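You operate a simulated robot arm through the tools that you are given. There is no shell and no other tool. Be economical: measure what you need, move in short steps, check, and stop when the job is done.

Carry out the task below with a simulated robot arm. There is one attempt and no reset: what you move stays moved.

TASK
Push the red drawer shut.

Only the result counts: the job must be done as asked and must still hold three seconds after the hand-in. Knocking over, shifting, dropping, spilling or breaking anything else fails it.

THE ROBOT
A 6-joint arm with a two-finger parallel gripper, fixed in place. Base frame: the origin is at the foot of the arm, x ahead of it, y to its left, z up. Units: mm, degrees, N and s.
With the tool pointing down near the work surface it reaches from about 100 to 700 mm from the base axis. Its first joint turns from -66.0 to 66.0 degrees. Payload 2.45 kg.
The TCP is the grasp point between the finger pads, 24 mm short of the fingertips. In the tool frame z runs along the fingers and y along their closing line. The gripper opens to 68 mm. The fingers are 17 mm wide and 10 mm thick; the gripper's body (40 by 70 mm) begins 41 mm behind the TCP.
Orientation is told as [roll, pitch, yaw] about the base's x, y, z axes, in that order, counted from this pose: with the fingers straight down and closing along the base's y, the tool's x points along the base's -x, its y along +y and its z along -z.

THE INTERFACE
- The arm moves only by the tool nudge_tool. Its argument "targets" is a list that holds one entry, the list of rows, each a list of 7 numbers: the shift along the tool's x, y, z in mm, then the turn, a rotation vector about the tool's x, y, z in degrees, then the opening, from 0 (shut) to 1 (fully open). In form: [[[dx, dy, dz, ax, ay, az, jaw], ...]]. A call has 1 to 20 rows; each row shifts and turns the commanded pose from where the row before left it, along the tool's axes as they then stand. A row lasts 0.2 s, in which the tool goes at most 50 mm and 8.6 degrees; a call with a longer step from one row to the next is refused whole, and so is a gripper value outside its range. A pose out of reach is approached as far as the arm can. The call stops where the force on the tool passes 40 N (or 10 N more than at its start, if that is more) or the arm is blocked; 0.2 s more then pass. Each finger travels about 108 mm/s and halts on what it meets, pressing with about 30 N; the grip force reading is that of the motor and also rises with nothing between the fingers. The clock runs only during rows and for 0.2 s after the last one: add rows that do not move to give the fingers time. It gives the time, the measured TCP pose, the force on the tool (base axes), the opening and the grip force at its end, in the units of the frame above (readings bear some noise), and new pictures: "show" is both (left out), scene, wrist or none.
- Cameras (640 x 400 px; columns grow to the right, rows downward): "scene" is fixed at [150, 415.7, 1450.9]; the picture's right is [-0.82, -0.57, 0.00], its down [-0.41, 0.60, -0.68] and it looks along [0.39, -0.56, -0.73] (base axes); focal length 316 px, centre (320, 200). "wrist" rides on the gripper at [84, 11, -75] in the tool frame; the picture's right is [-0.13, 0.99, 0.00], its down [-0.60, -0.08, -0.79] and it looks along [-0.79, -0.10, 0.61] (tool axes); focal length 251 px, centre (320, 200).
- locate(camera, pixels): there is no depth. For up to 12 entries [column, row, z] of the newest picture of that camera ("zoom" is the newest enlarged one), the place [x, y] in the base frame at which the ray of that pixel passes the height z, good to about 2 mm, but the place of the scene camera against the robot may be out by one fixed shift of up to 12 mm in any direction. No time passes.
- inspect(camera, box): a new picture of the part [left, top, right, bottom] of that camera's present view, enlarged. No time passes.
- job_done(): hands the job in; it is judged then, once.

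Keep the steps short. Do not move on a guess: measure, check each grasp and each placing, and mend mistakes. In all there are 60 turns and 200 pictures (those below and enlarged ones count). Leave the gripper open and the arm clear of the work at the hand-in unless told otherwise, and finish with a single line.

The tools are called after "Emit:" as name(argument=value, ...) on one line, values as JSON. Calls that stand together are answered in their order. nudge_tool: Moves the arm, as the interface text tells. Its arguments: {"type":"object","properties":{"targets":{"type":"array"},"show":{"type":"string","enum":["both","scene","wrist","none"]}},"required":["targets"]} The other tools are called the same way: locate (camera, pixels) gives the place at which the rays of pixels pass given heights; inspect (camera, box) takes an enlarged picture of a part of a camera's view; job_done () hands the job in.

At the start:

```text
time: 0.0
tcp_pos: [481.0, -105.7, 945.3]
tcp_rot: [-0.1, -0.2, 0.0]
ft_force: [0.2, 0.6, 0.3]
opening: 68.0
gripper_force: 0.1
```

scene: 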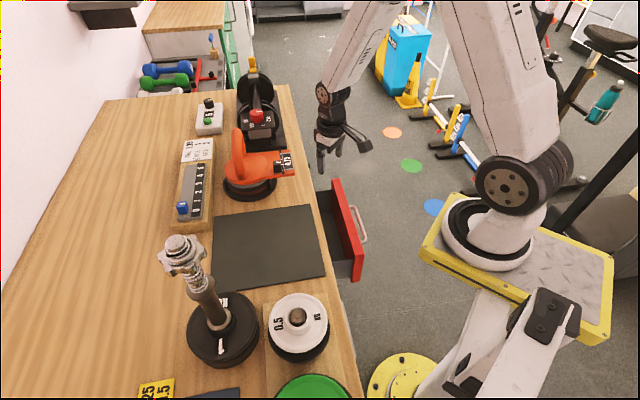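
wrist: 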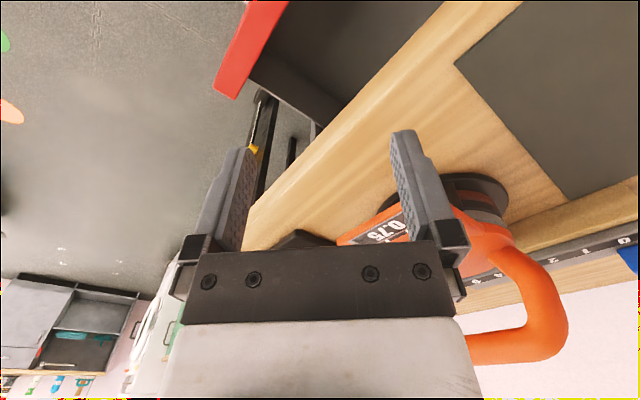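

The red drawer stands open below the desk edge, with its front between about (337,180) and (357,280). I'll enlarge it and measure its edges at a few heights.

Emit:
inspect(camera="scene", box=[260, 130, 420, 330])

Emit:
locate(camera="scene", pixels=[[335, 180, 640], [360, 262, 640], [335, 180, 600], [360, 262, 600], [289, 85, 650], [355, 380, 650], [340, 205, 640], [365, 240, 590], [357, 280, 540], [290, 155, 700], [318, 225, 650]])

Emit:
inspect(camera="wrist", box=[180, 0, 420, 150])

```text
2.00 times, centred on (340, 230) of scene
```

zoom: 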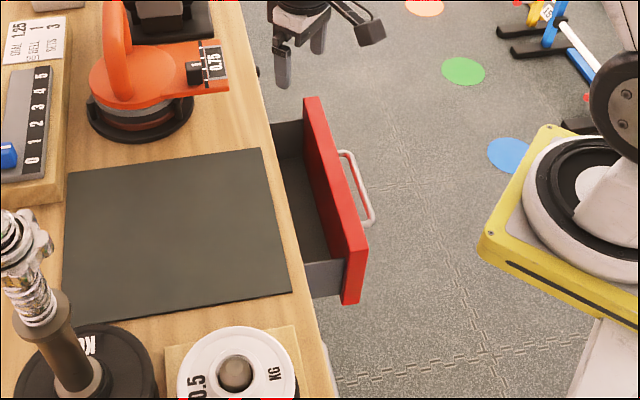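

```text
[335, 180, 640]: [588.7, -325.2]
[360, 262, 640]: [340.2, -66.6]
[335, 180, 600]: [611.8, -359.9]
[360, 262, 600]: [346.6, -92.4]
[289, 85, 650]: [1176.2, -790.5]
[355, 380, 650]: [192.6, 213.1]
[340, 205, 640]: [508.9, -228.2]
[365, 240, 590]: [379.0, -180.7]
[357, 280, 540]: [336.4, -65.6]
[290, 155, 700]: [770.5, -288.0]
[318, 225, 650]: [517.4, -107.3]
```

```text
2.67 times, centred on (300, 75) of wrist
```

zoom: 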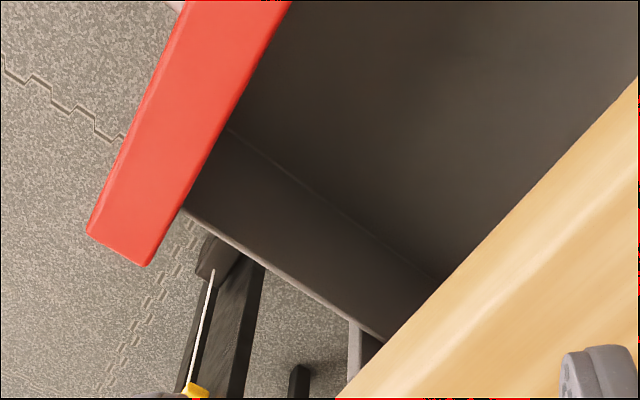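

Emit:
locate(camera="wrist", pixels=[[213, 87.4, 640], [235.6, 99.3, 640], [213, 87.4, 620], [235.6, 99.3, 620], [213, 87.4, 600], [235.6, 99.3, 600], [490, 30, 650], [270, 225, 650], [455, 65, 650]])

Emit:
locate(camera="scene", pixels=[[340, 178.5, 640], [332.5, 180, 640], [363.5, 254, 640], [352.5, 260, 640], [340, 178.5, 610], [332.5, 180, 610], [363.5, 254, 610], [352.5, 260, 610], [359.5, 282, 500], [359.5, 282, 540], [310.5, 205, 650], [325, 276, 650]])

```text
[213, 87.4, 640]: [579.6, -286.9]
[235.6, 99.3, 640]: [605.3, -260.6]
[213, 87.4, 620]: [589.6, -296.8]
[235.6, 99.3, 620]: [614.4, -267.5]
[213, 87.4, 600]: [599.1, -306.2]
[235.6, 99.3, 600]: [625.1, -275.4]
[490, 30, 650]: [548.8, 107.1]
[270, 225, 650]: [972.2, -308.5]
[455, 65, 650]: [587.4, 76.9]
```

```text
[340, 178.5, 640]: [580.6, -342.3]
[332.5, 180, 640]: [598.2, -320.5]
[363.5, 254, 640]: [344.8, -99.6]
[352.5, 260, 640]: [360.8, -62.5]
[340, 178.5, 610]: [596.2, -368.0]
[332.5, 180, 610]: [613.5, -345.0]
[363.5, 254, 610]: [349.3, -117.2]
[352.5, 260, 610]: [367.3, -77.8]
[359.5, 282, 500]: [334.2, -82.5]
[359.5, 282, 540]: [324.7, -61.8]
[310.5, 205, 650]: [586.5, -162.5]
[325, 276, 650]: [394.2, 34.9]
```

The two views disagree at z = 650, so the desk may not be at the height I assumed. I'll triangulate the mat corner (scene (310,205), wrist (455,65)) and the drawer's far corner at other heights.

Emit:
locate(camera="scene", pixels=[[310.5, 205, 700], [310.5, 205, 750], [310.5, 205, 800], [310.5, 205, 850], [340, 178.5, 700], [340, 178.5, 750], [340, 178.5, 800], [332.5, 180, 700], [332.5, 180, 750], [332.5, 180, 800]])

Emit:
locate(camera="wrist", pixels=[[455, 65, 700], [455, 65, 750], [455, 65, 800], [455, 65, 850], [213, 87.4, 700], [213, 87.4, 750], [213, 87.4, 800], [235.6, 99.3, 700], [235.6, 99.3, 750], [235.6, 99.3, 800]])

```text
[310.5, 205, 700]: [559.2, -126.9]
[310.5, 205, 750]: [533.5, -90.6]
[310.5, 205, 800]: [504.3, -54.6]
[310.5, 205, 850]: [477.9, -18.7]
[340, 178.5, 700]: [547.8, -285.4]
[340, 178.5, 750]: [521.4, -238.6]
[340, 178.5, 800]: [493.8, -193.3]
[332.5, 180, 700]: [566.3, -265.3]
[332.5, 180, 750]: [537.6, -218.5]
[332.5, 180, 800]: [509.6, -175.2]
```

```text
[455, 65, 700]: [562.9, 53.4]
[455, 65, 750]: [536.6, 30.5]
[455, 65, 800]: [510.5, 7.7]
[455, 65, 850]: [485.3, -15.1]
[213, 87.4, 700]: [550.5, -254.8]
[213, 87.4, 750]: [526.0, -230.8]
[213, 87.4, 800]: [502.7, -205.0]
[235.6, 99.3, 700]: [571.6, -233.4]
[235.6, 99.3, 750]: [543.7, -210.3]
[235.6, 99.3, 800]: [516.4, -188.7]
```

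Now the views agree: the desk top is at z about 850 and the drawer front's top at about 770. I'll get the remaining points at those heights.

Emit:
locate(camera="scene", pixels=[[340, 178.5, 770], [332.5, 180, 770], [363.5, 254, 770], [352.5, 260, 770], [359.5, 282, 720], [359.5, 282, 700], [359.5, 282, 680], [289, 85, 850], [355, 380, 850], [330, 205.5, 735], [367, 240, 735], [350, 220, 735]])

Emit:
inspect(camera="scene", box=[310, 160, 390, 300])

```text
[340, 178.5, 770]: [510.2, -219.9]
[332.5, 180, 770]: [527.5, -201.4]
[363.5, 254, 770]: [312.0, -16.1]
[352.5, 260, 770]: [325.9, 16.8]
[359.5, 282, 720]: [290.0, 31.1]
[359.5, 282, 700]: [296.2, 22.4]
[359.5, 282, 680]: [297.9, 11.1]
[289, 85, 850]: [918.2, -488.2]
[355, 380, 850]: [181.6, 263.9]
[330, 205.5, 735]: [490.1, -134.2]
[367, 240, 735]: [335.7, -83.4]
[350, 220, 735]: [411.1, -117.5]
```

```text
2.86 times, centred on (350, 230) of scene
```

zoom: 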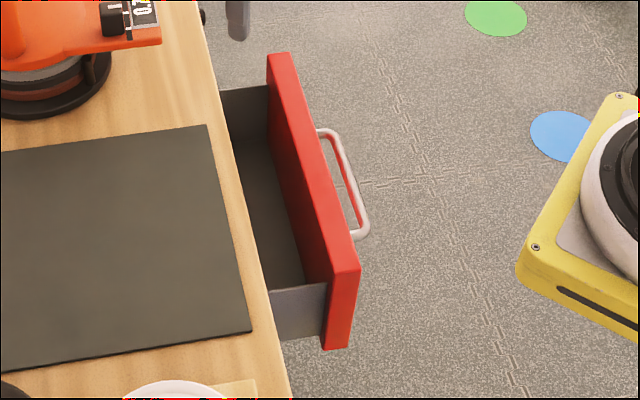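

The drawer front's outer top edge runs from about (510,-220) to (312,-16) at z about 770, and the desk edge is about 100 mm further in. The push direction is n ≈ (0.71, 0.70). I'll first back off at the present height to in front of the drawer's middle, turn the tool 44° to face it and shut the fingers.

Emit:
nudge_tool(targets=[[[22, -13, 0, 0, 0, 0, 0.5], [23, -13, 0, 0, 0, 0, 0], [23, -13, 0, 0, 0, 0, 0], [23, -13, 0, 0, 0, 0, 0], [22, -12, 0, 0, 0, 0, 0], [22, -12, 0, 0, 0, 0, 0], [0, 0, 0, 0, 0, -6.3, 0], [0, 0, 0, 0, 0, -6.3, 0], [0, 0, 0, 0, 0, -6.3, 0], [0, 0, 0, 0, 0, -6.3, 0], [0, 0, 0, 0, 0, -6.3, 0], [0, 0, 0, 0, 0, -6.3, 0], [0, 0, 0, 0, 0, -6.3, 0]]])

```text
time: 2.8
tcp_pos: [345.1, -182.8, 945.5]
tcp_rot: [0.0, -0.1, 44.3]
ft_force: [0.2, -0.2, 0.4]
opening: 0.0
gripper_force: 23.1
```

scene: 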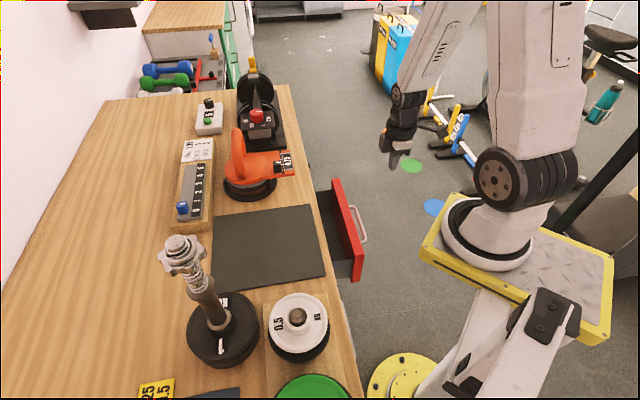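
wrist: 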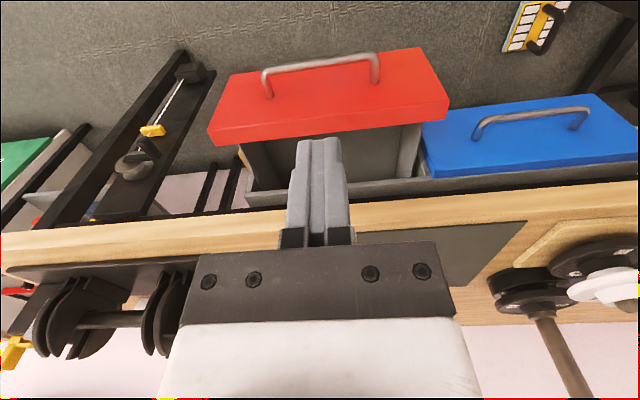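

I now see the red front face with its handle, and the shut blue drawer next to it. I'll enlarge it and measure the front's top edge and the handle from this camera.

Emit:
inspect(camera="wrist", box=[190, 20, 510, 220])

Emit:
locate(camera="wrist", pixels=[[213, 128, 770], [447, 99, 770], [208, 146, 770], [450, 117, 770], [213, 128, 760], [447, 99, 760], [213, 128, 780], [447, 99, 780], [230, 75, 640], [421, 47, 640], [262, 70, 710], [379, 55, 710]])

```text
2.00 times, centred on (350, 120) of wrist
```

zoom: 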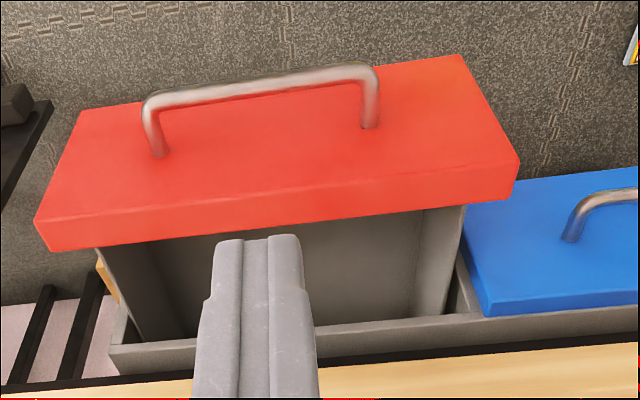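

```text
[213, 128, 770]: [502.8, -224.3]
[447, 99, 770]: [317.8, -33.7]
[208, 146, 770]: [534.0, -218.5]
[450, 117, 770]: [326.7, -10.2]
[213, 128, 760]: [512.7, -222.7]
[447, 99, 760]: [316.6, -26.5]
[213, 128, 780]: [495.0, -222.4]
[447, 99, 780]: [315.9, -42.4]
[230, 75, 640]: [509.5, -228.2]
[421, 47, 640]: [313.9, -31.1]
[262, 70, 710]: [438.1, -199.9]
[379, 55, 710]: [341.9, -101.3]
```

The wrist view puts the front face at s ≈ 204 mm along n, spanning z 640–765. The handle bar is at about z 710 and stands out about 31 mm. I'll tilt the fingers 52° toward the drawer, well in front of it, and then check.

Emit:
nudge_tool(targets=[[[0, 0, 0, 0, -6.5, 0, 0], [0, 0, 0, 0, -6.5, 0, 0], [0, 0, 0, 0, -6.5, 0, 0], [0, 0, 0, 0, -6.5, 0, 0], [0, 0, 0, 0, -6.5, 0, 0], [0, 0, 0, 0, -6.5, 0, 0], [0, 0, 0, 0, -6.5, 0, 0], [0, 0, 0, 0, -6.5, 0, 0]]])

```text
time: 4.6
tcp_pos: [348.5, -180.7, 945.2]
tcp_rot: [-0.2, -52.2, 44.2]
ft_force: [0.4, 0.3, -0.4]
opening: 0.0
gripper_force: 23.5
```

scene: 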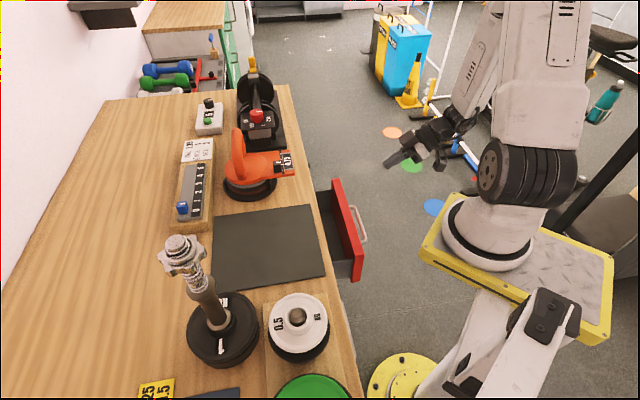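
wrist: 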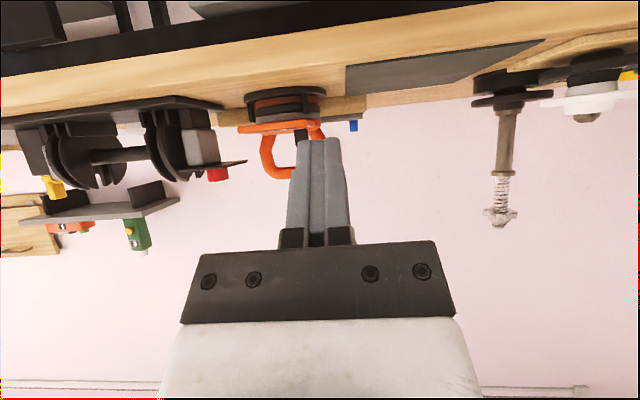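

Orientation is as intended. I'll lower straight down 150 mm, still about 30 mm short of the handle, and look.

Emit:
nudge_tool(targets=[[[14.8, 0, 11.5, 0, 0, 0, 0], [14.8, 0, 11.5, 0, 0, 0, 0], [14.8, 0, 11.5, 0, 0, 0, 0], [14.8, 0, 11.5, 0, 0, 0, 0], [14.8, 0, 11.5, 0, 0, 0, 0], [14.8, 0, 11.5, 0, 0, 0, 0], [14.8, 0, 11.5, 0, 0, 0, 0], [14.8, 0, 11.5, 0, 0, 0, 0]]])

```text
time: 6.4
tcp_pos: [371.2, -226.7, 824.8]
tcp_rot: [0.5, -52.1, 43.8]
ft_force: [0.3, 0.5, -0.2]
opening: 0.0
gripper_force: 23.9
out of reach, approached as far as the arm can: row 2, 3, 4, 5, 6, 7, 8
```

scene: 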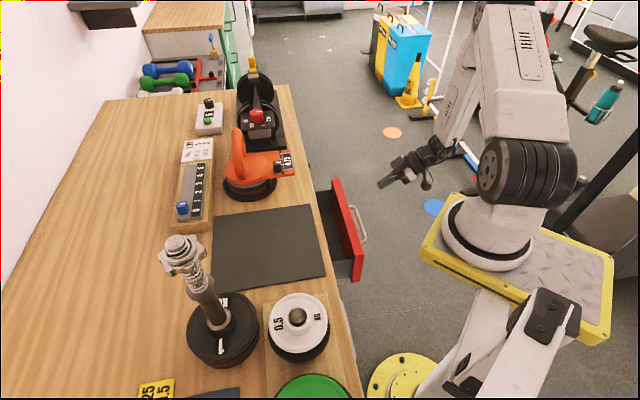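
wrist: 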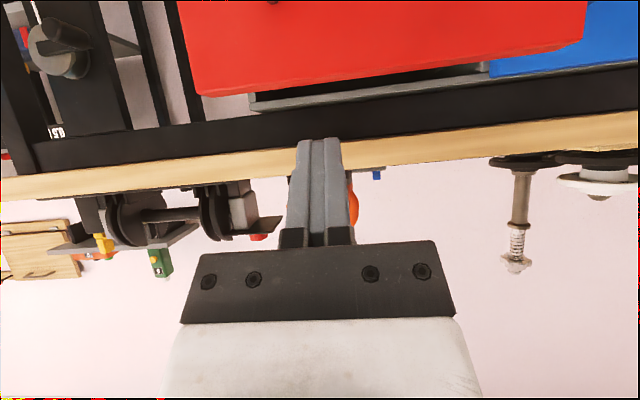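

A 52° tilt is out of reach at this height, and the arm stopped at (371,-227,825). The shut blue front stands about 30 mm proud of the desk edge, so a 25° tilt leaves enough clearance. I'll take 27° of tilt out here and check the pose.

Emit:
nudge_tool(targets=[[[0, 0, 0, 0, 5.4, 0, 0], [0, 0, 0, 0, 5.4, 0, 0], [0, 0, 0, 0, 5.4, 0, 0], [0, 0, 0, 0, 5.4, 0, 0], [0, 0, 0, 0, 5.4, 0, 0], [0, 0, 0, 0, 0, 0, 0]]])

```text
time: 7.8
tcp_pos: [370.9, -228.5, 825.2]
tcp_rot: [0.0, -25.0, 44.2]
ft_force: [0.4, -1.0, -0.6]
opening: 0.1
gripper_force: 23.4
```

scene: 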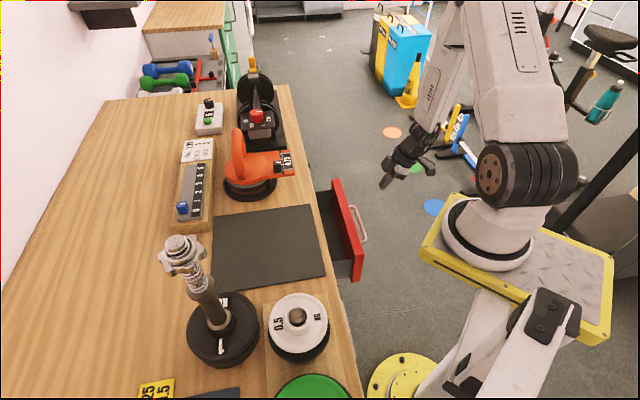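
wrist: 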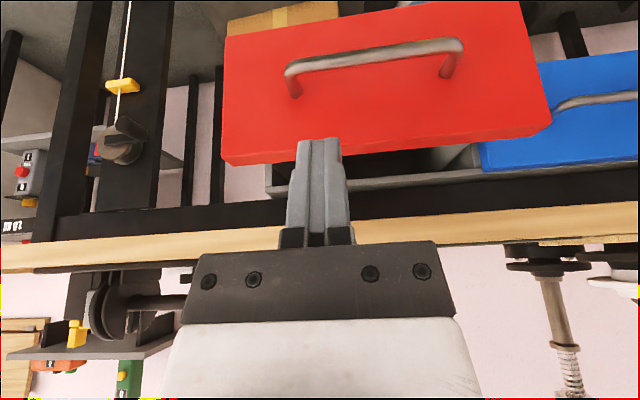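

The pose is good at (371,-228,825) with a 25° tilt. Before lowering, I'll verify the heights of the handle and the front's top edge, and where the blue face sits, from this view.

Emit:
locate(camera="wrist", pixels=[[289, 70, 700], [289, 70, 710], [289, 70, 720], [460, 45, 710], [222, 154, 765], [550, 115, 765], [226, 36, 640], [517, 2, 640], [484, 142, 765], [484, 142, 750], [295, 95, 705], [445, 76, 705]])

Emit:
inspect(camera="wrist", box=[210, 0, 640, 270])

```text
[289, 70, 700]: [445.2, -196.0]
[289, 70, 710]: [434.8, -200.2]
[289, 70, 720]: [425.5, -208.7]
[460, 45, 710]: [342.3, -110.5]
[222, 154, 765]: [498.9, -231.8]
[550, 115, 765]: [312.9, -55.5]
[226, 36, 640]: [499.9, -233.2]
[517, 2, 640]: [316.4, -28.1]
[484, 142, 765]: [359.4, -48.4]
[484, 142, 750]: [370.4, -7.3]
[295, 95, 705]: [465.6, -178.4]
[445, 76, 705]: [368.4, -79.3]
```

```text
1.48 times, centred on (425, 135) of wrist
```

zoom: 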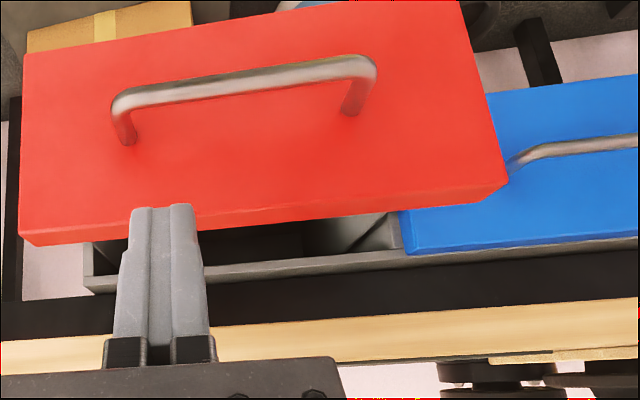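

The measurements agree: handle about z 710, front top about 762, so I'll push at about z 738 above the handle. I'll centre on the drawer and lower to TCP z about 757, still in front of the handle.

Emit:
nudge_tool(targets=[[[0, 14.3, 0, 0, 0, 0, 0], [0, 14.3, 0, 0, 0, 0, 0], [0, 14.3, 0, 0, 0, 0, 0], [4.8, 0, 10.3, 0, 0, 0, 0], [4.8, 0, 10.3, 0, 0, 0, 0], [4.8, 0, 10.3, 0, 0, 0, 0], [4.8, 0, 10.3, 0, 0, 0, 0], [4.8, 0, 10.3, 0, 0, 0, 0], [4.8, 0, 10.3, 0, 0, 0, 0]]])

```text
time: 9.8
tcp_pos: [361.5, -226.0, 774.8]
tcp_rot: [0.3, -25.1, 44.0]
ft_force: [0.7, -0.9, -0.6]
opening: 0.0
gripper_force: 22.8
out of reach, approached as far as the arm can: row 3, 4, 5, 6, 7, 8, 9
```

scene: 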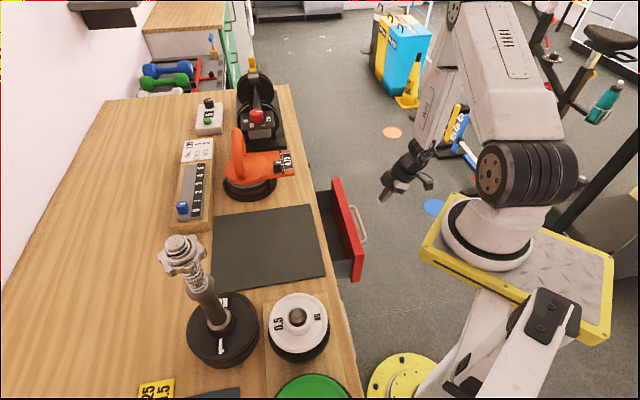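
wrist: 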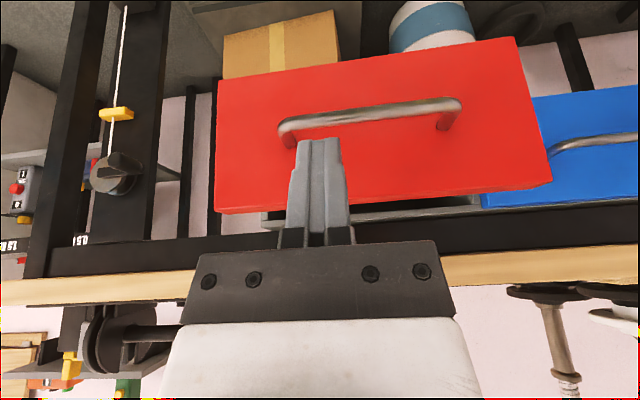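

The arm is at its inner reach limit here, at s ≈ 100 and about 34 mm off centre. Moving forward relieves that, so I'll go 28 mm forward (still short of the handle), then 32 mm sideways, then 17 mm down.

Emit:
nudge_tool(targets=[[[-12.7, 0, 5.9, 0, 0, 0, 0], [-12.7, 0, 5.9, 0, 0, 0, 0], [0, 10.7, 0, 0, 0, 0, 0], [0, 10.7, 0, 0, 0, 0, 0], [0, 10.7, 0, 0, 0, 0, 0], [3.6, 0, 7.7, 0, 0, 0, 0], [3.6, 0, 7.7, 0, 0, 0, 0], [0, 0, 0, 0, 0, 0, 0]]])

```text
time: 11.6
tcp_pos: [383.4, -210.2, 772.7]
tcp_rot: [0.2, -25.1, 43.9]
ft_force: [0.0, 1.1, 0.2]
opening: 0.3
gripper_force: 23.9
out of reach, approached as far as the arm can: row 2, 3, 4, 5, 6, 7
```

scene: 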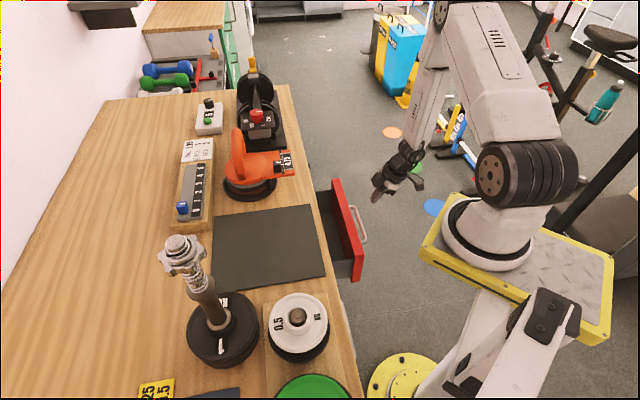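
wrist: 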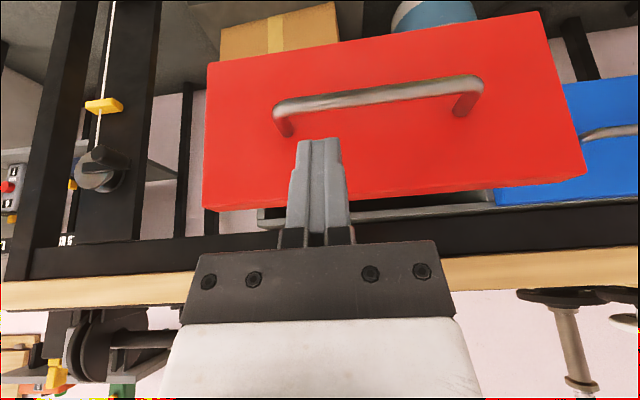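

Tilt is still the limiting factor. With a 10° tilt the body sits no further forward than the fingertip, so desk clearance of about 30 mm remains. I'll reduce the tilt by 15°, shift 38 mm sideways and go down 13 mm.

Emit:
nudge_tool(targets=[[[0, 0, 0, 0, 5, 0, 0], [0, 0, 0, 0, 5, 0, 0], [0, 0, 0, 0, 5, 0, 0], [0, 12.7, 0, 0, 0, 0, 0], [0, 12.7, 0, 0, 0, 0, 0], [0, 12.7, 0, 0, 0, 0, 0], [1.1, 0, 6.4, 0, 0, 0, 0], [1.1, 0, 6.4, 0, 0, 0, 0], [0, 0, 0, 0, 0, 0, 0]]])

```text
time: 13.6
tcp_pos: [373.7, -198.1, 770.0]
tcp_rot: [0.3, -10.1, 44.0]
ft_force: [0.0, -1.1, -0.1]
opening: 0.0
gripper_force: 23.6
out of reach, approached as far as the arm can: row 5, 6, 8
```

scene: 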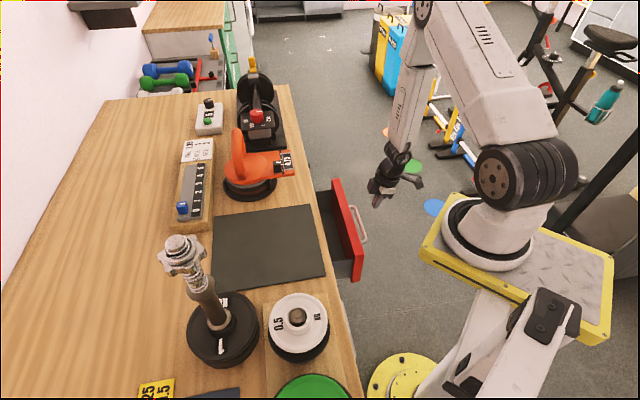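
wrist: 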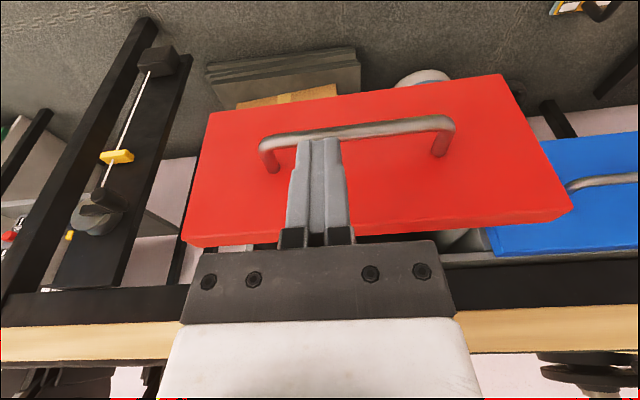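

The tool is at (374,-198,770) and the fingertip, at about z 745, already clears the handle (about 715). I'll go forward 40 mm, which is about 20 mm short of the face, then 15 mm sideways and 10 mm down.

Emit:
nudge_tool(targets=[[[-9.85, 0, 1.74, 0, 0, 0, 0], [-9.85, 0, 1.74, 0, 0, 0, 0], [-9.85, 0, 1.74, 0, 0, 0, 0], [-9.85, 0, 1.74, 0, 0, 0, 0], [0, 7.5, 0, 0, 0, 0, 0], [0, 7.5, 0, 0, 0, 0, 0], [0.9, 0, 4.9, 0, 0, 0, 0], [0.9, 0, 4.9, 0, 0, 0, 0], [0, 0, 0, 0, 0, 0, 0]]])

```text
time: 15.6
tcp_pos: [401.5, -166.8, 765.4]
tcp_rot: [0.3, -10.1, 44.0]
ft_force: [0.1, 0.3, -0.4]
opening: 0.0
gripper_force: 24.1
out of reach, approached as far as the arm can: row 6, 8
```

scene: 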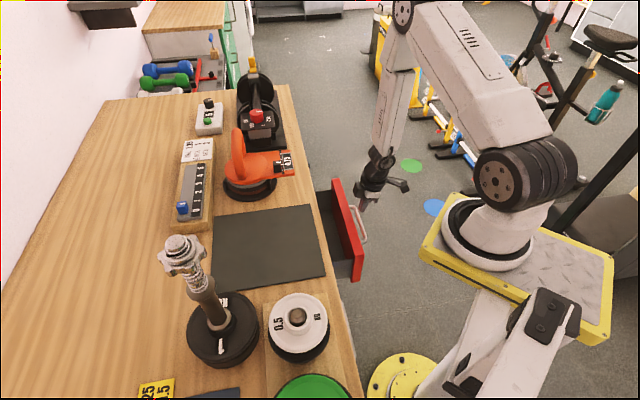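
wrist: 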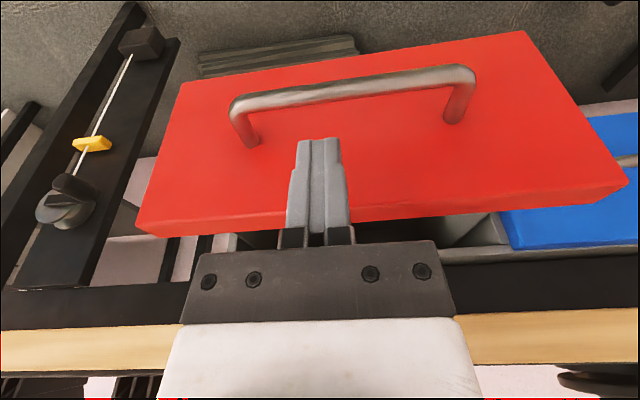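

The TCP is at s = 170, with the tip about 20 mm from the face and above the handle at z about 743. I'll move forward slowly, 30 mm along n, to make contact.

Emit:
nudge_tool(targets=[[[-4.9, 0, 0.9, 0, 0, 0, 0], [-4.9, 0, 0.9, 0, 0, 0, 0], [-4.9, 0, 2.9, 0, 0, 0, 0], [-4.9, 0, 2.9, 0, 0, 0, 0], [-4.9, 0, 0.9, 0, 0, 0, 0], [-4.9, 0, 0.9, 0, 0, 0, 0]]])

```text
time: 17.0
tcp_pos: [423.1, -145.2, 761.2]
tcp_rot: [-0.1, -10.1, 44.1]
ft_force: [-1.9, -1.4, 0.7]
opening: 0.0
gripper_force: 23.3
```

scene: 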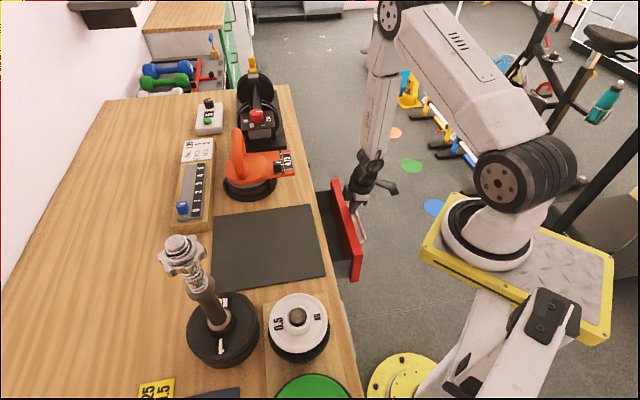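
wrist: 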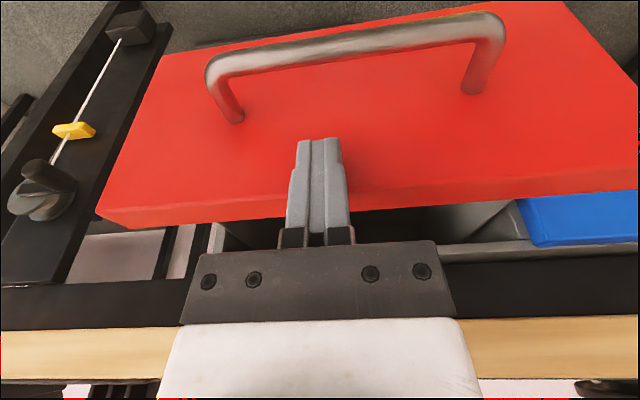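

The force reads about 2.4 N against the push, so the tip is touching the face squarely, just left of centre and above the handle. I'll push 40 mm straight along n.

Emit:
nudge_tool(targets=[[[-4.9, 0, 0.9, 0, 0, 0, 0], [-4.9, 0, 0.9, 0, 0, 0, 0], [-4.9, 0, 0.9, 0, 0, 0, 0], [-4.9, 0, 0.9, 0, 0, 0, 0], [-4.9, 0, 0.9, 0, 0, 0, 0], [-4.9, 0, 0.9, 0, 0, 0, 0], [-4.9, 0, 0.9, 0, 0, 0, 0], [-4.9, 0, 0.9, 0, 0, 0, 0]]])

```text
time: 18.8
tcp_pos: [451.7, -116.7, 760.4]
tcp_rot: [-0.1, -10.1, 44.1]
ft_force: [-1.1, -1.2, 0.8]
opening: 0.1
gripper_force: 23.7
```

scene: 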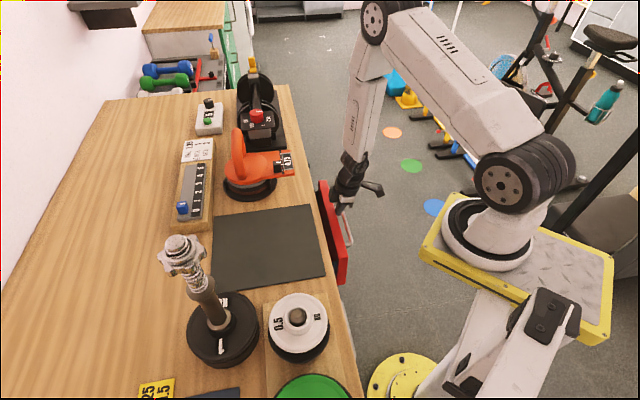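
wrist: 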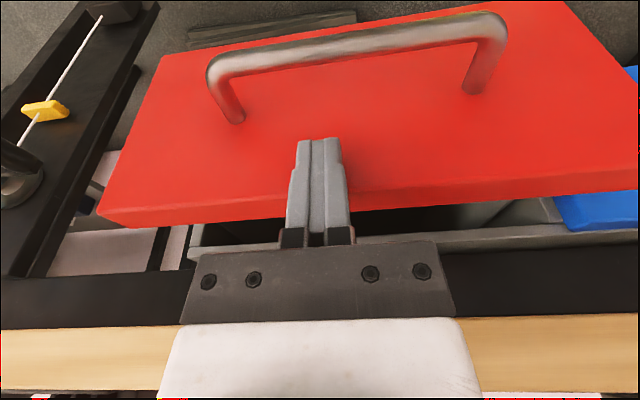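

The drawer slides cleanly with about 1.5 N of resistance, and about 30 mm remain. I'll push 22 mm more and check clearance to the desk edge.

Emit:
nudge_tool(targets=[[[-4.3, 0, 0.77, 0, 0, 0, 0], [-4.3, 0, 0.77, 0, 0, 0, 0], [-4.3, 0, 0.77, 0, 0, 0, 0], [-4.3, 0, 0.77, 0, 0, 0, 0], [-4.3, 0, 0.77, 0, 0, 0, 0]]])

Emit:
inspect(camera="scene", box=[280, 130, 400, 300])

```text
time: 20.0
tcp_pos: [467.8, -101.6, 761.1]
tcp_rot: [-0.2, -10.1, 44.0]
ft_force: [-2.3, -0.7, 0.5]
opening: 0.1
gripper_force: 23.4
```

scene: 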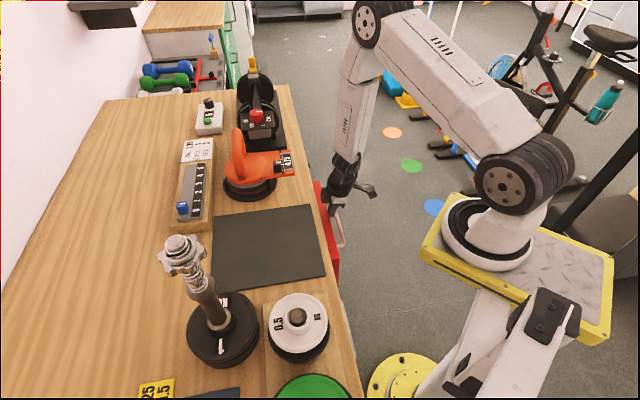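
wrist: 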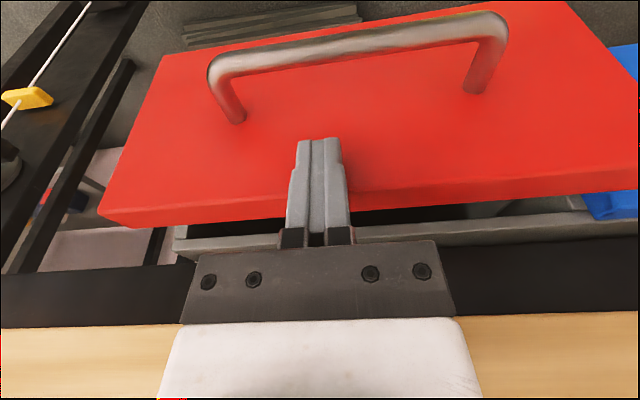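

```text
2.35 times, centred on (340, 215) of scene
```

zoom: 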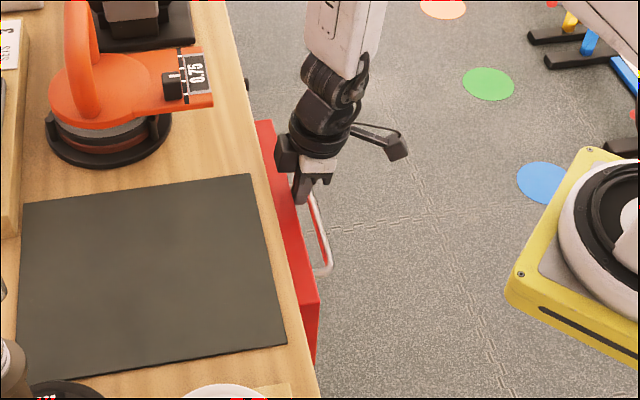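

About 25 mm of gap is still visible behind the red front. I'll measure the desk edge and the grey rim from the wrist view to check clearance.

Emit:
locate(camera="wrist", pixels=[[100, 328, 840], [100, 328, 850], [560, 315, 840], [560, 315, 850], [175, 240, 765], [560, 214, 765], [97, 211, 762], [108, 228, 762], [585, 197, 762], [600, 218, 762]])

Emit:
inspect(camera="wrist", box=[400, 100, 640, 250])

```text
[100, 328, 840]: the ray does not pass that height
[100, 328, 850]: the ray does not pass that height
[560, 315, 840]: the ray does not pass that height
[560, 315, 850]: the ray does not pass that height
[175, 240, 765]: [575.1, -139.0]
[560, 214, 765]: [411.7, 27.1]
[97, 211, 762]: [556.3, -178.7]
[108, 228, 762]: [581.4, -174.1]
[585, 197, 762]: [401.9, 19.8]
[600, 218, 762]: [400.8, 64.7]
```

```text
2.67 times, centred on (520, 175) of wrist
```

zoom: 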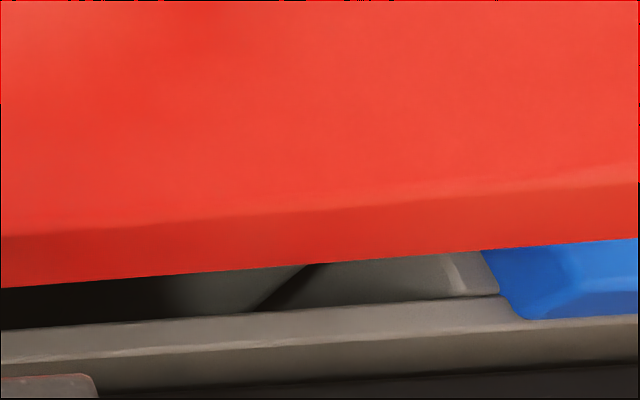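

Red outer face is at s ≈ 271 and the rim at about 313 minus a 22 mm front, so about 20 mm remain. At the end the gripper body would be at s ≈ 292, with the desk edge at 314 or more, so it stays clear. I'll push 16 mm more, slowly.

Emit:
nudge_tool(targets=[[[-3.15, 0, 0.56, 0, 0, 0, 0], [-3.15, 0, 0.56, 0, 0, 0, 0], [-3.15, 0, 0.56, 0, 0, 0, 0], [-3.15, 0, 0.56, 0, 0, 0, 0], [-3.15, 0, 0.56, 0, 0, 0, 0]]])

Emit:
inspect(camera="scene", box=[280, 130, 400, 300])

```text
time: 21.2
tcp_pos: [479.0, -91.0, 759.8]
tcp_rot: [-0.1, -10.2, 44.1]
ft_force: [-0.5, -1.0, 0.4]
opening: 0.0
gripper_force: 23.1
```

scene: 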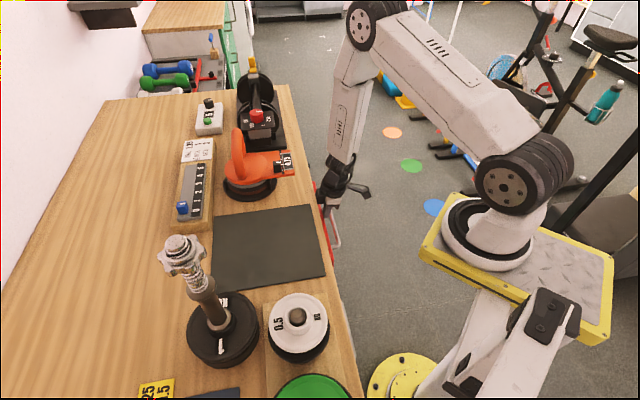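
wrist: 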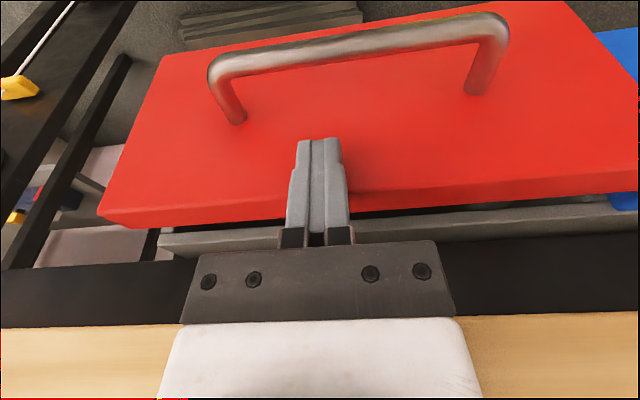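

```text
2.35 times, centred on (340, 215) of scene
```

zoom: 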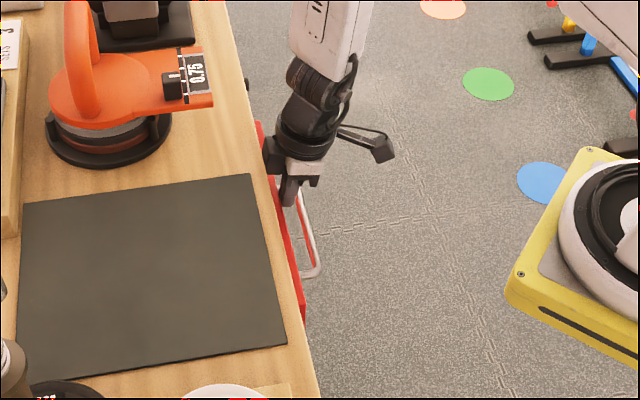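

A thin gap remains and the gripper still clears the desk edge. I'll push on in small steps until the front meets its stop.

Emit:
nudge_tool(targets=[[[-1.97, 0, 0.35, 0, 0, 0, 0], [-1.97, 0, 0.35, 0, 0, 0, 0], [-1.97, 0, 0.35, 0, 0, 0, 0], [-1.97, 0, 0.35, 0, 0, 0, 0]]])

Emit:
inspect(camera="wrist", box=[400, 100, 640, 250])

```text
time: 22.2
tcp_pos: [479.4, -87.9, 759.4]
tcp_rot: [-0.2, -9.7, 43.7]
ft_force: [-4.9, -5.7, 0.2]
opening: 0.1
gripper_force: 23.8
stopped in row 4: the force on the tool passed its limit (the readings are from after the stop); the commanded pose is now the measured one
```

scene: 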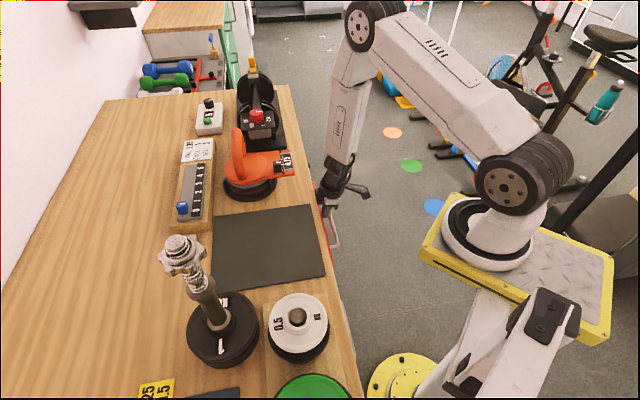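
wrist: 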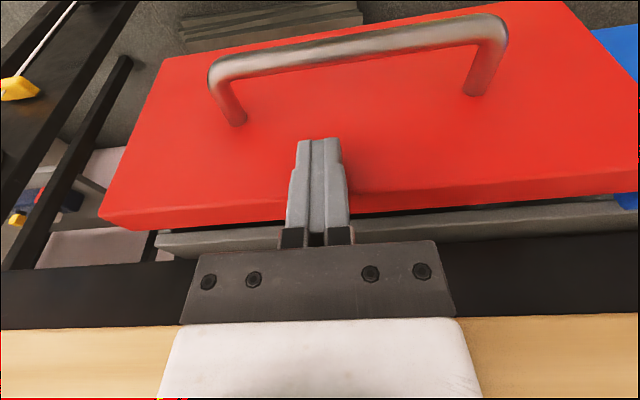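

```text
2.67 times, centred on (520, 175) of wrist
```

zoom: 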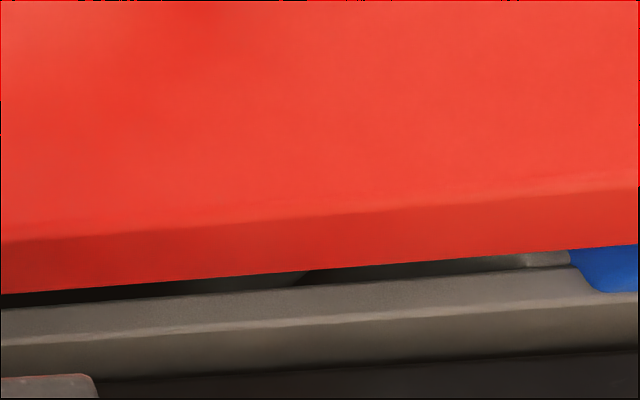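

The push stopped on the force limit at s ≈ 281. The red front still shows a gap and stands further out than the blue one. I need to see what blocks it, the drawer or the gripper against the desk, so I'll look closely.

Emit:
inspect(camera="scene", box=[300, 150, 380, 200])

Emit:
inspect(camera="scene", box=[290, 190, 370, 290])

Emit:
inspect(camera="wrist", box=[90, 180, 290, 330])

```text
8.00 times, centred on (340, 175) of scene
```

zoom: 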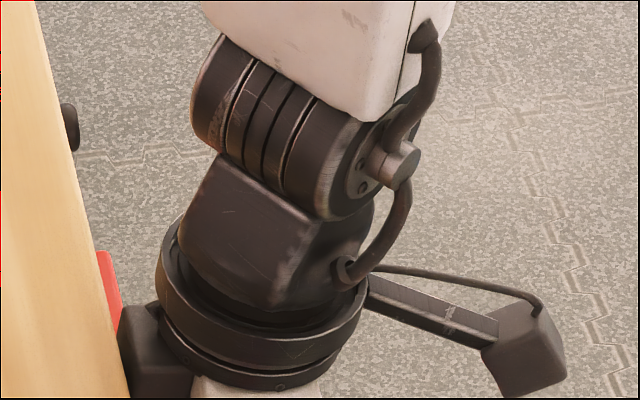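

```text
4.00 times, centred on (330, 240) of scene
```

zoom: 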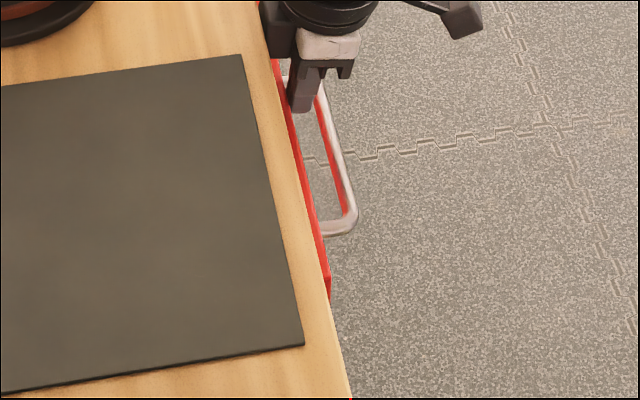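

```text
2.67 times, centred on (190, 255) of wrist
```

zoom: 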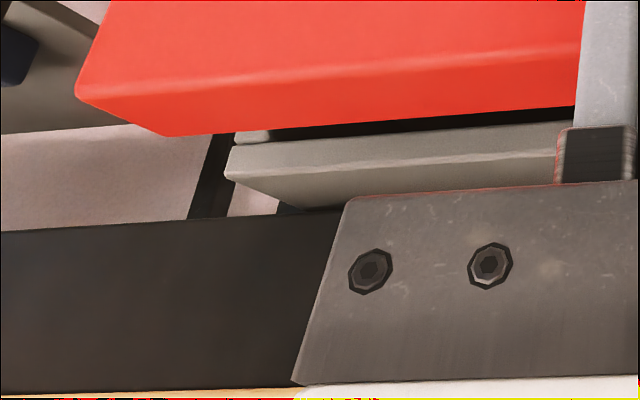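

A black block on the gripper's desk side, at zoom (150,340), sits against the desk edge, so the gripper met the desk and not the drawer its stop. I'll back off 22 mm and tilt the tool 20° more, to 30°, which should be reachable this far out.

Emit:
nudge_tool(targets=[[[3.9, 0, -0.7, 0, 0, 0, 0], [5.9, 0, -1, 0, 0, 0, 0], [5.9, 0, -1, 0, 0, 0, 0], [5.9, 0, -1, 0, 0, 0, 0], [0, 0, 0, 0, -5, 0, 0], [0, 0, 0, 0, -5, 0, 0], [0, 0, 0, 0, -5, 0, 0], [0, 0, 0, 0, -5, 0, 0], [0, 0, 0, 0, 0, 0, 0]]])

Emit:
inspect(camera="scene", box=[290, 130, 370, 290])

```text
time: 24.2
tcp_pos: [478.9, -110.1, 765.4]
tcp_rot: [0.4, -29.8, 43.7]
ft_force: [-0.5, -0.2, -0.6]
opening: 0.1
gripper_force: 23.5
out of reach, approached as far as the arm can: row 7, 8
```

scene: 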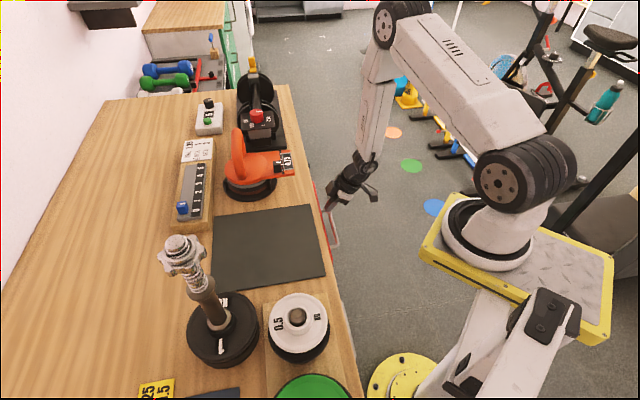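
wrist: 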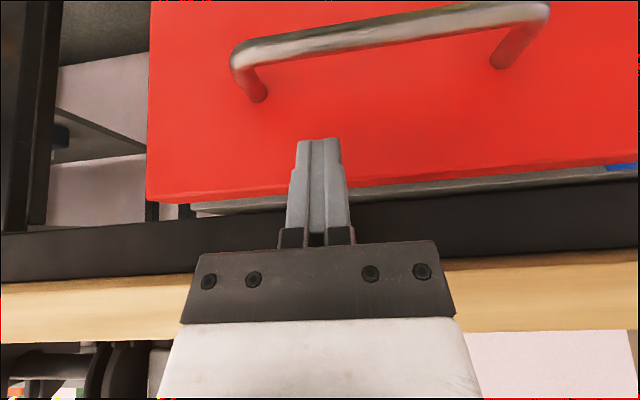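

```text
2.50 times, centred on (330, 210) of scene
```

zoom: 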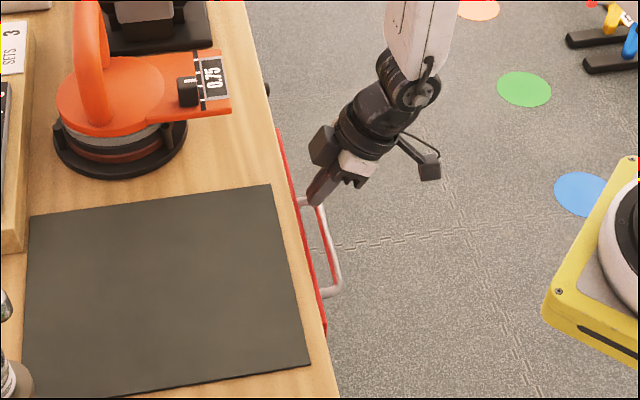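

The tilt is now 30° and the block is well away from the desk edge. The tip is a few mm off the face at z about 748. I'll push on along n, dipping 6 mm at first, until it stops.

Emit:
nudge_tool(targets=[[[-0.7, 0, 2.7, 0, 0, 0, 0], [-0.7, 0, 2.7, 0, 0, 0, 0], [-0.7, 0, 2.7, 0, 0, 0, 0], [-2.6, 0, 1.5, 0, 0, 0, 0], [-2.6, 0, 1.5, 0, 0, 0, 0], [-2.6, 0, 1.5, 0, 0, 0, 0], [-2.6, 0, 1.5, 0, 0, 0, 0]]])

Emit:
inspect(camera="scene", box=[290, 130, 370, 290])

```text
time: 25.8
tcp_pos: [491.6, -97.5, 760.5]
tcp_rot: [-0.1, -29.8, 43.8]
ft_force: [-0.7, -1.0, 0.4]
opening: 0.1
gripper_force: 23.5
```

scene: 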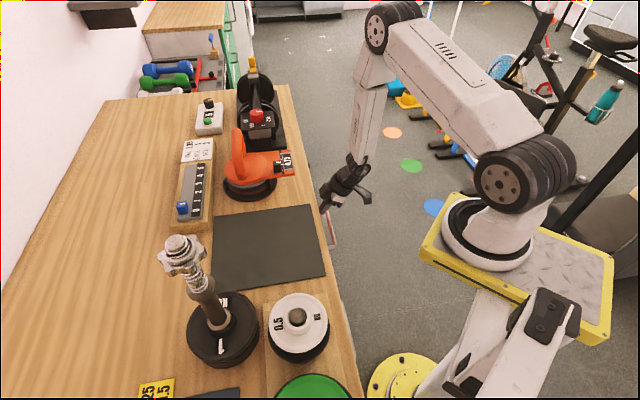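
wrist: 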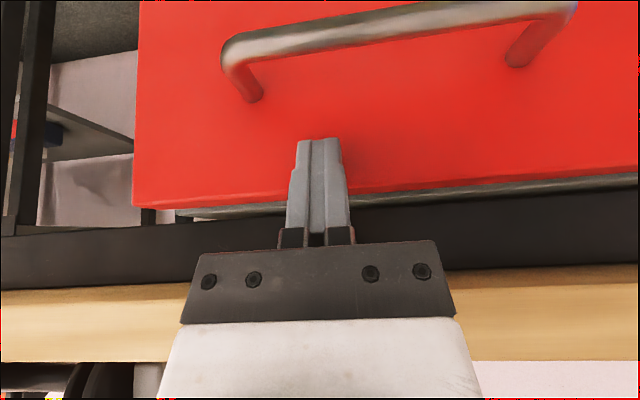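

```text
2.50 times, centred on (330, 210) of scene
```

zoom: 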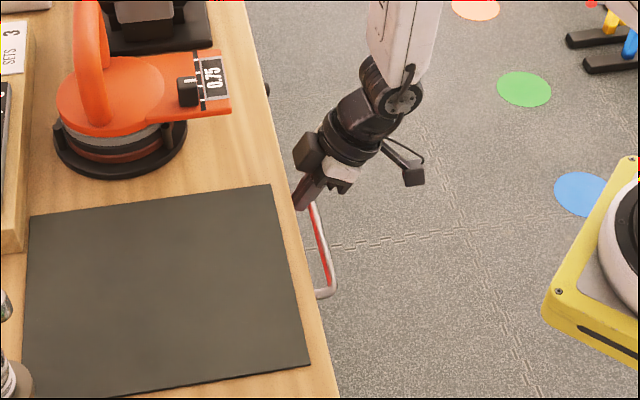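

The drawer is moving again with little resistance, and its red edge is now hidden below the desk edge. The block still has clearance. I'll continue in 2 mm steps to the stop.

Emit:
nudge_tool(targets=[[[-1.74, 0, 1, 0, 0, 0, 0], [-1.74, 0, 1, 0, 0, 0, 0], [-1.74, 0, 1, 0, 0, 0, 0], [-1.74, 0, 1, 0, 0, 0, 0], [-1.74, 0, 1, 0, 0, 0, 0]]])

Emit:
inspect(camera="scene", box=[290, 130, 370, 290])

Emit:
inspect(camera="wrist", box=[400, 100, 640, 250])

```text
time: 27.0
tcp_pos: [498.5, -90.0, 759.2]
tcp_rot: [-0.1, -29.8, 43.9]
ft_force: [-2.1, 0.0, -0.4]
opening: 0.0
gripper_force: 23.8
```

scene: 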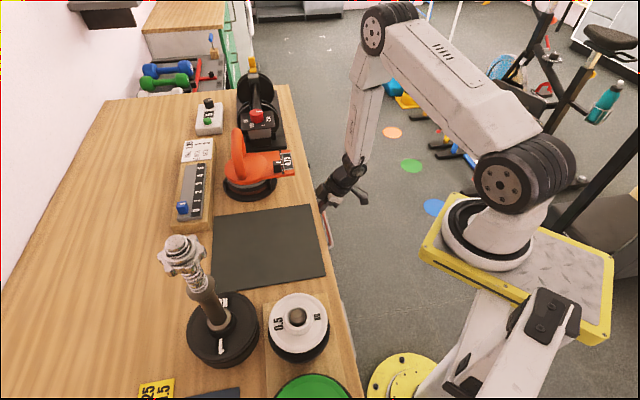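
wrist: 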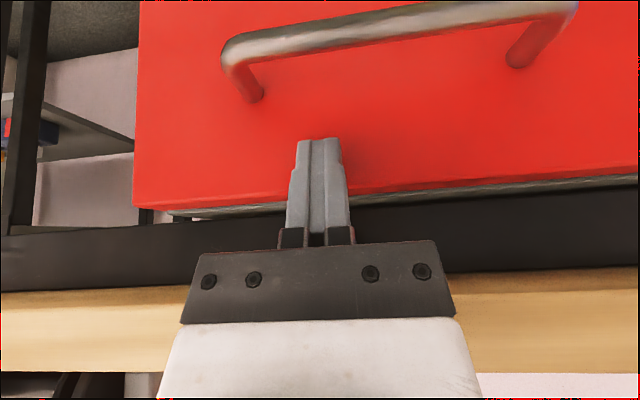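

```text
2.50 times, centred on (330, 210) of scene
```

zoom: 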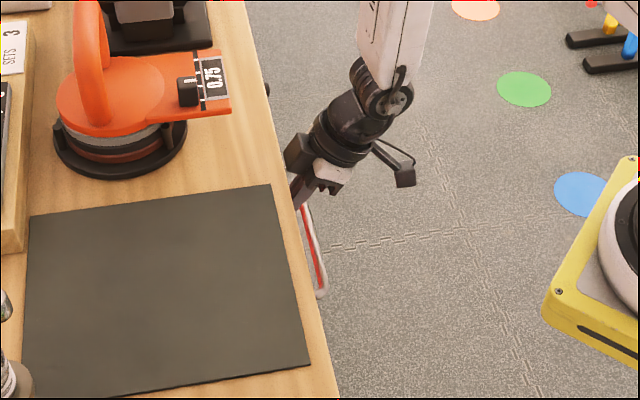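

```text
2.67 times, centred on (520, 175) of wrist
```

zoom: 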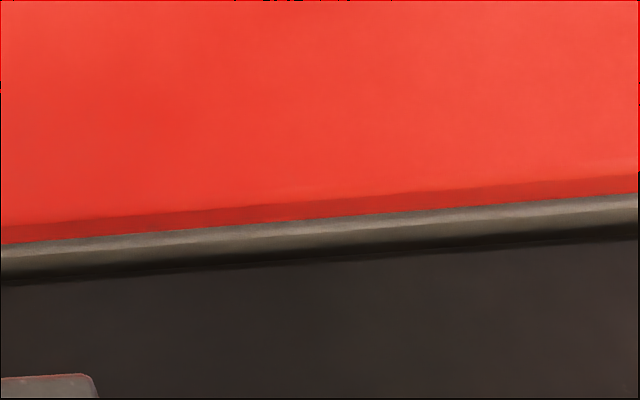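

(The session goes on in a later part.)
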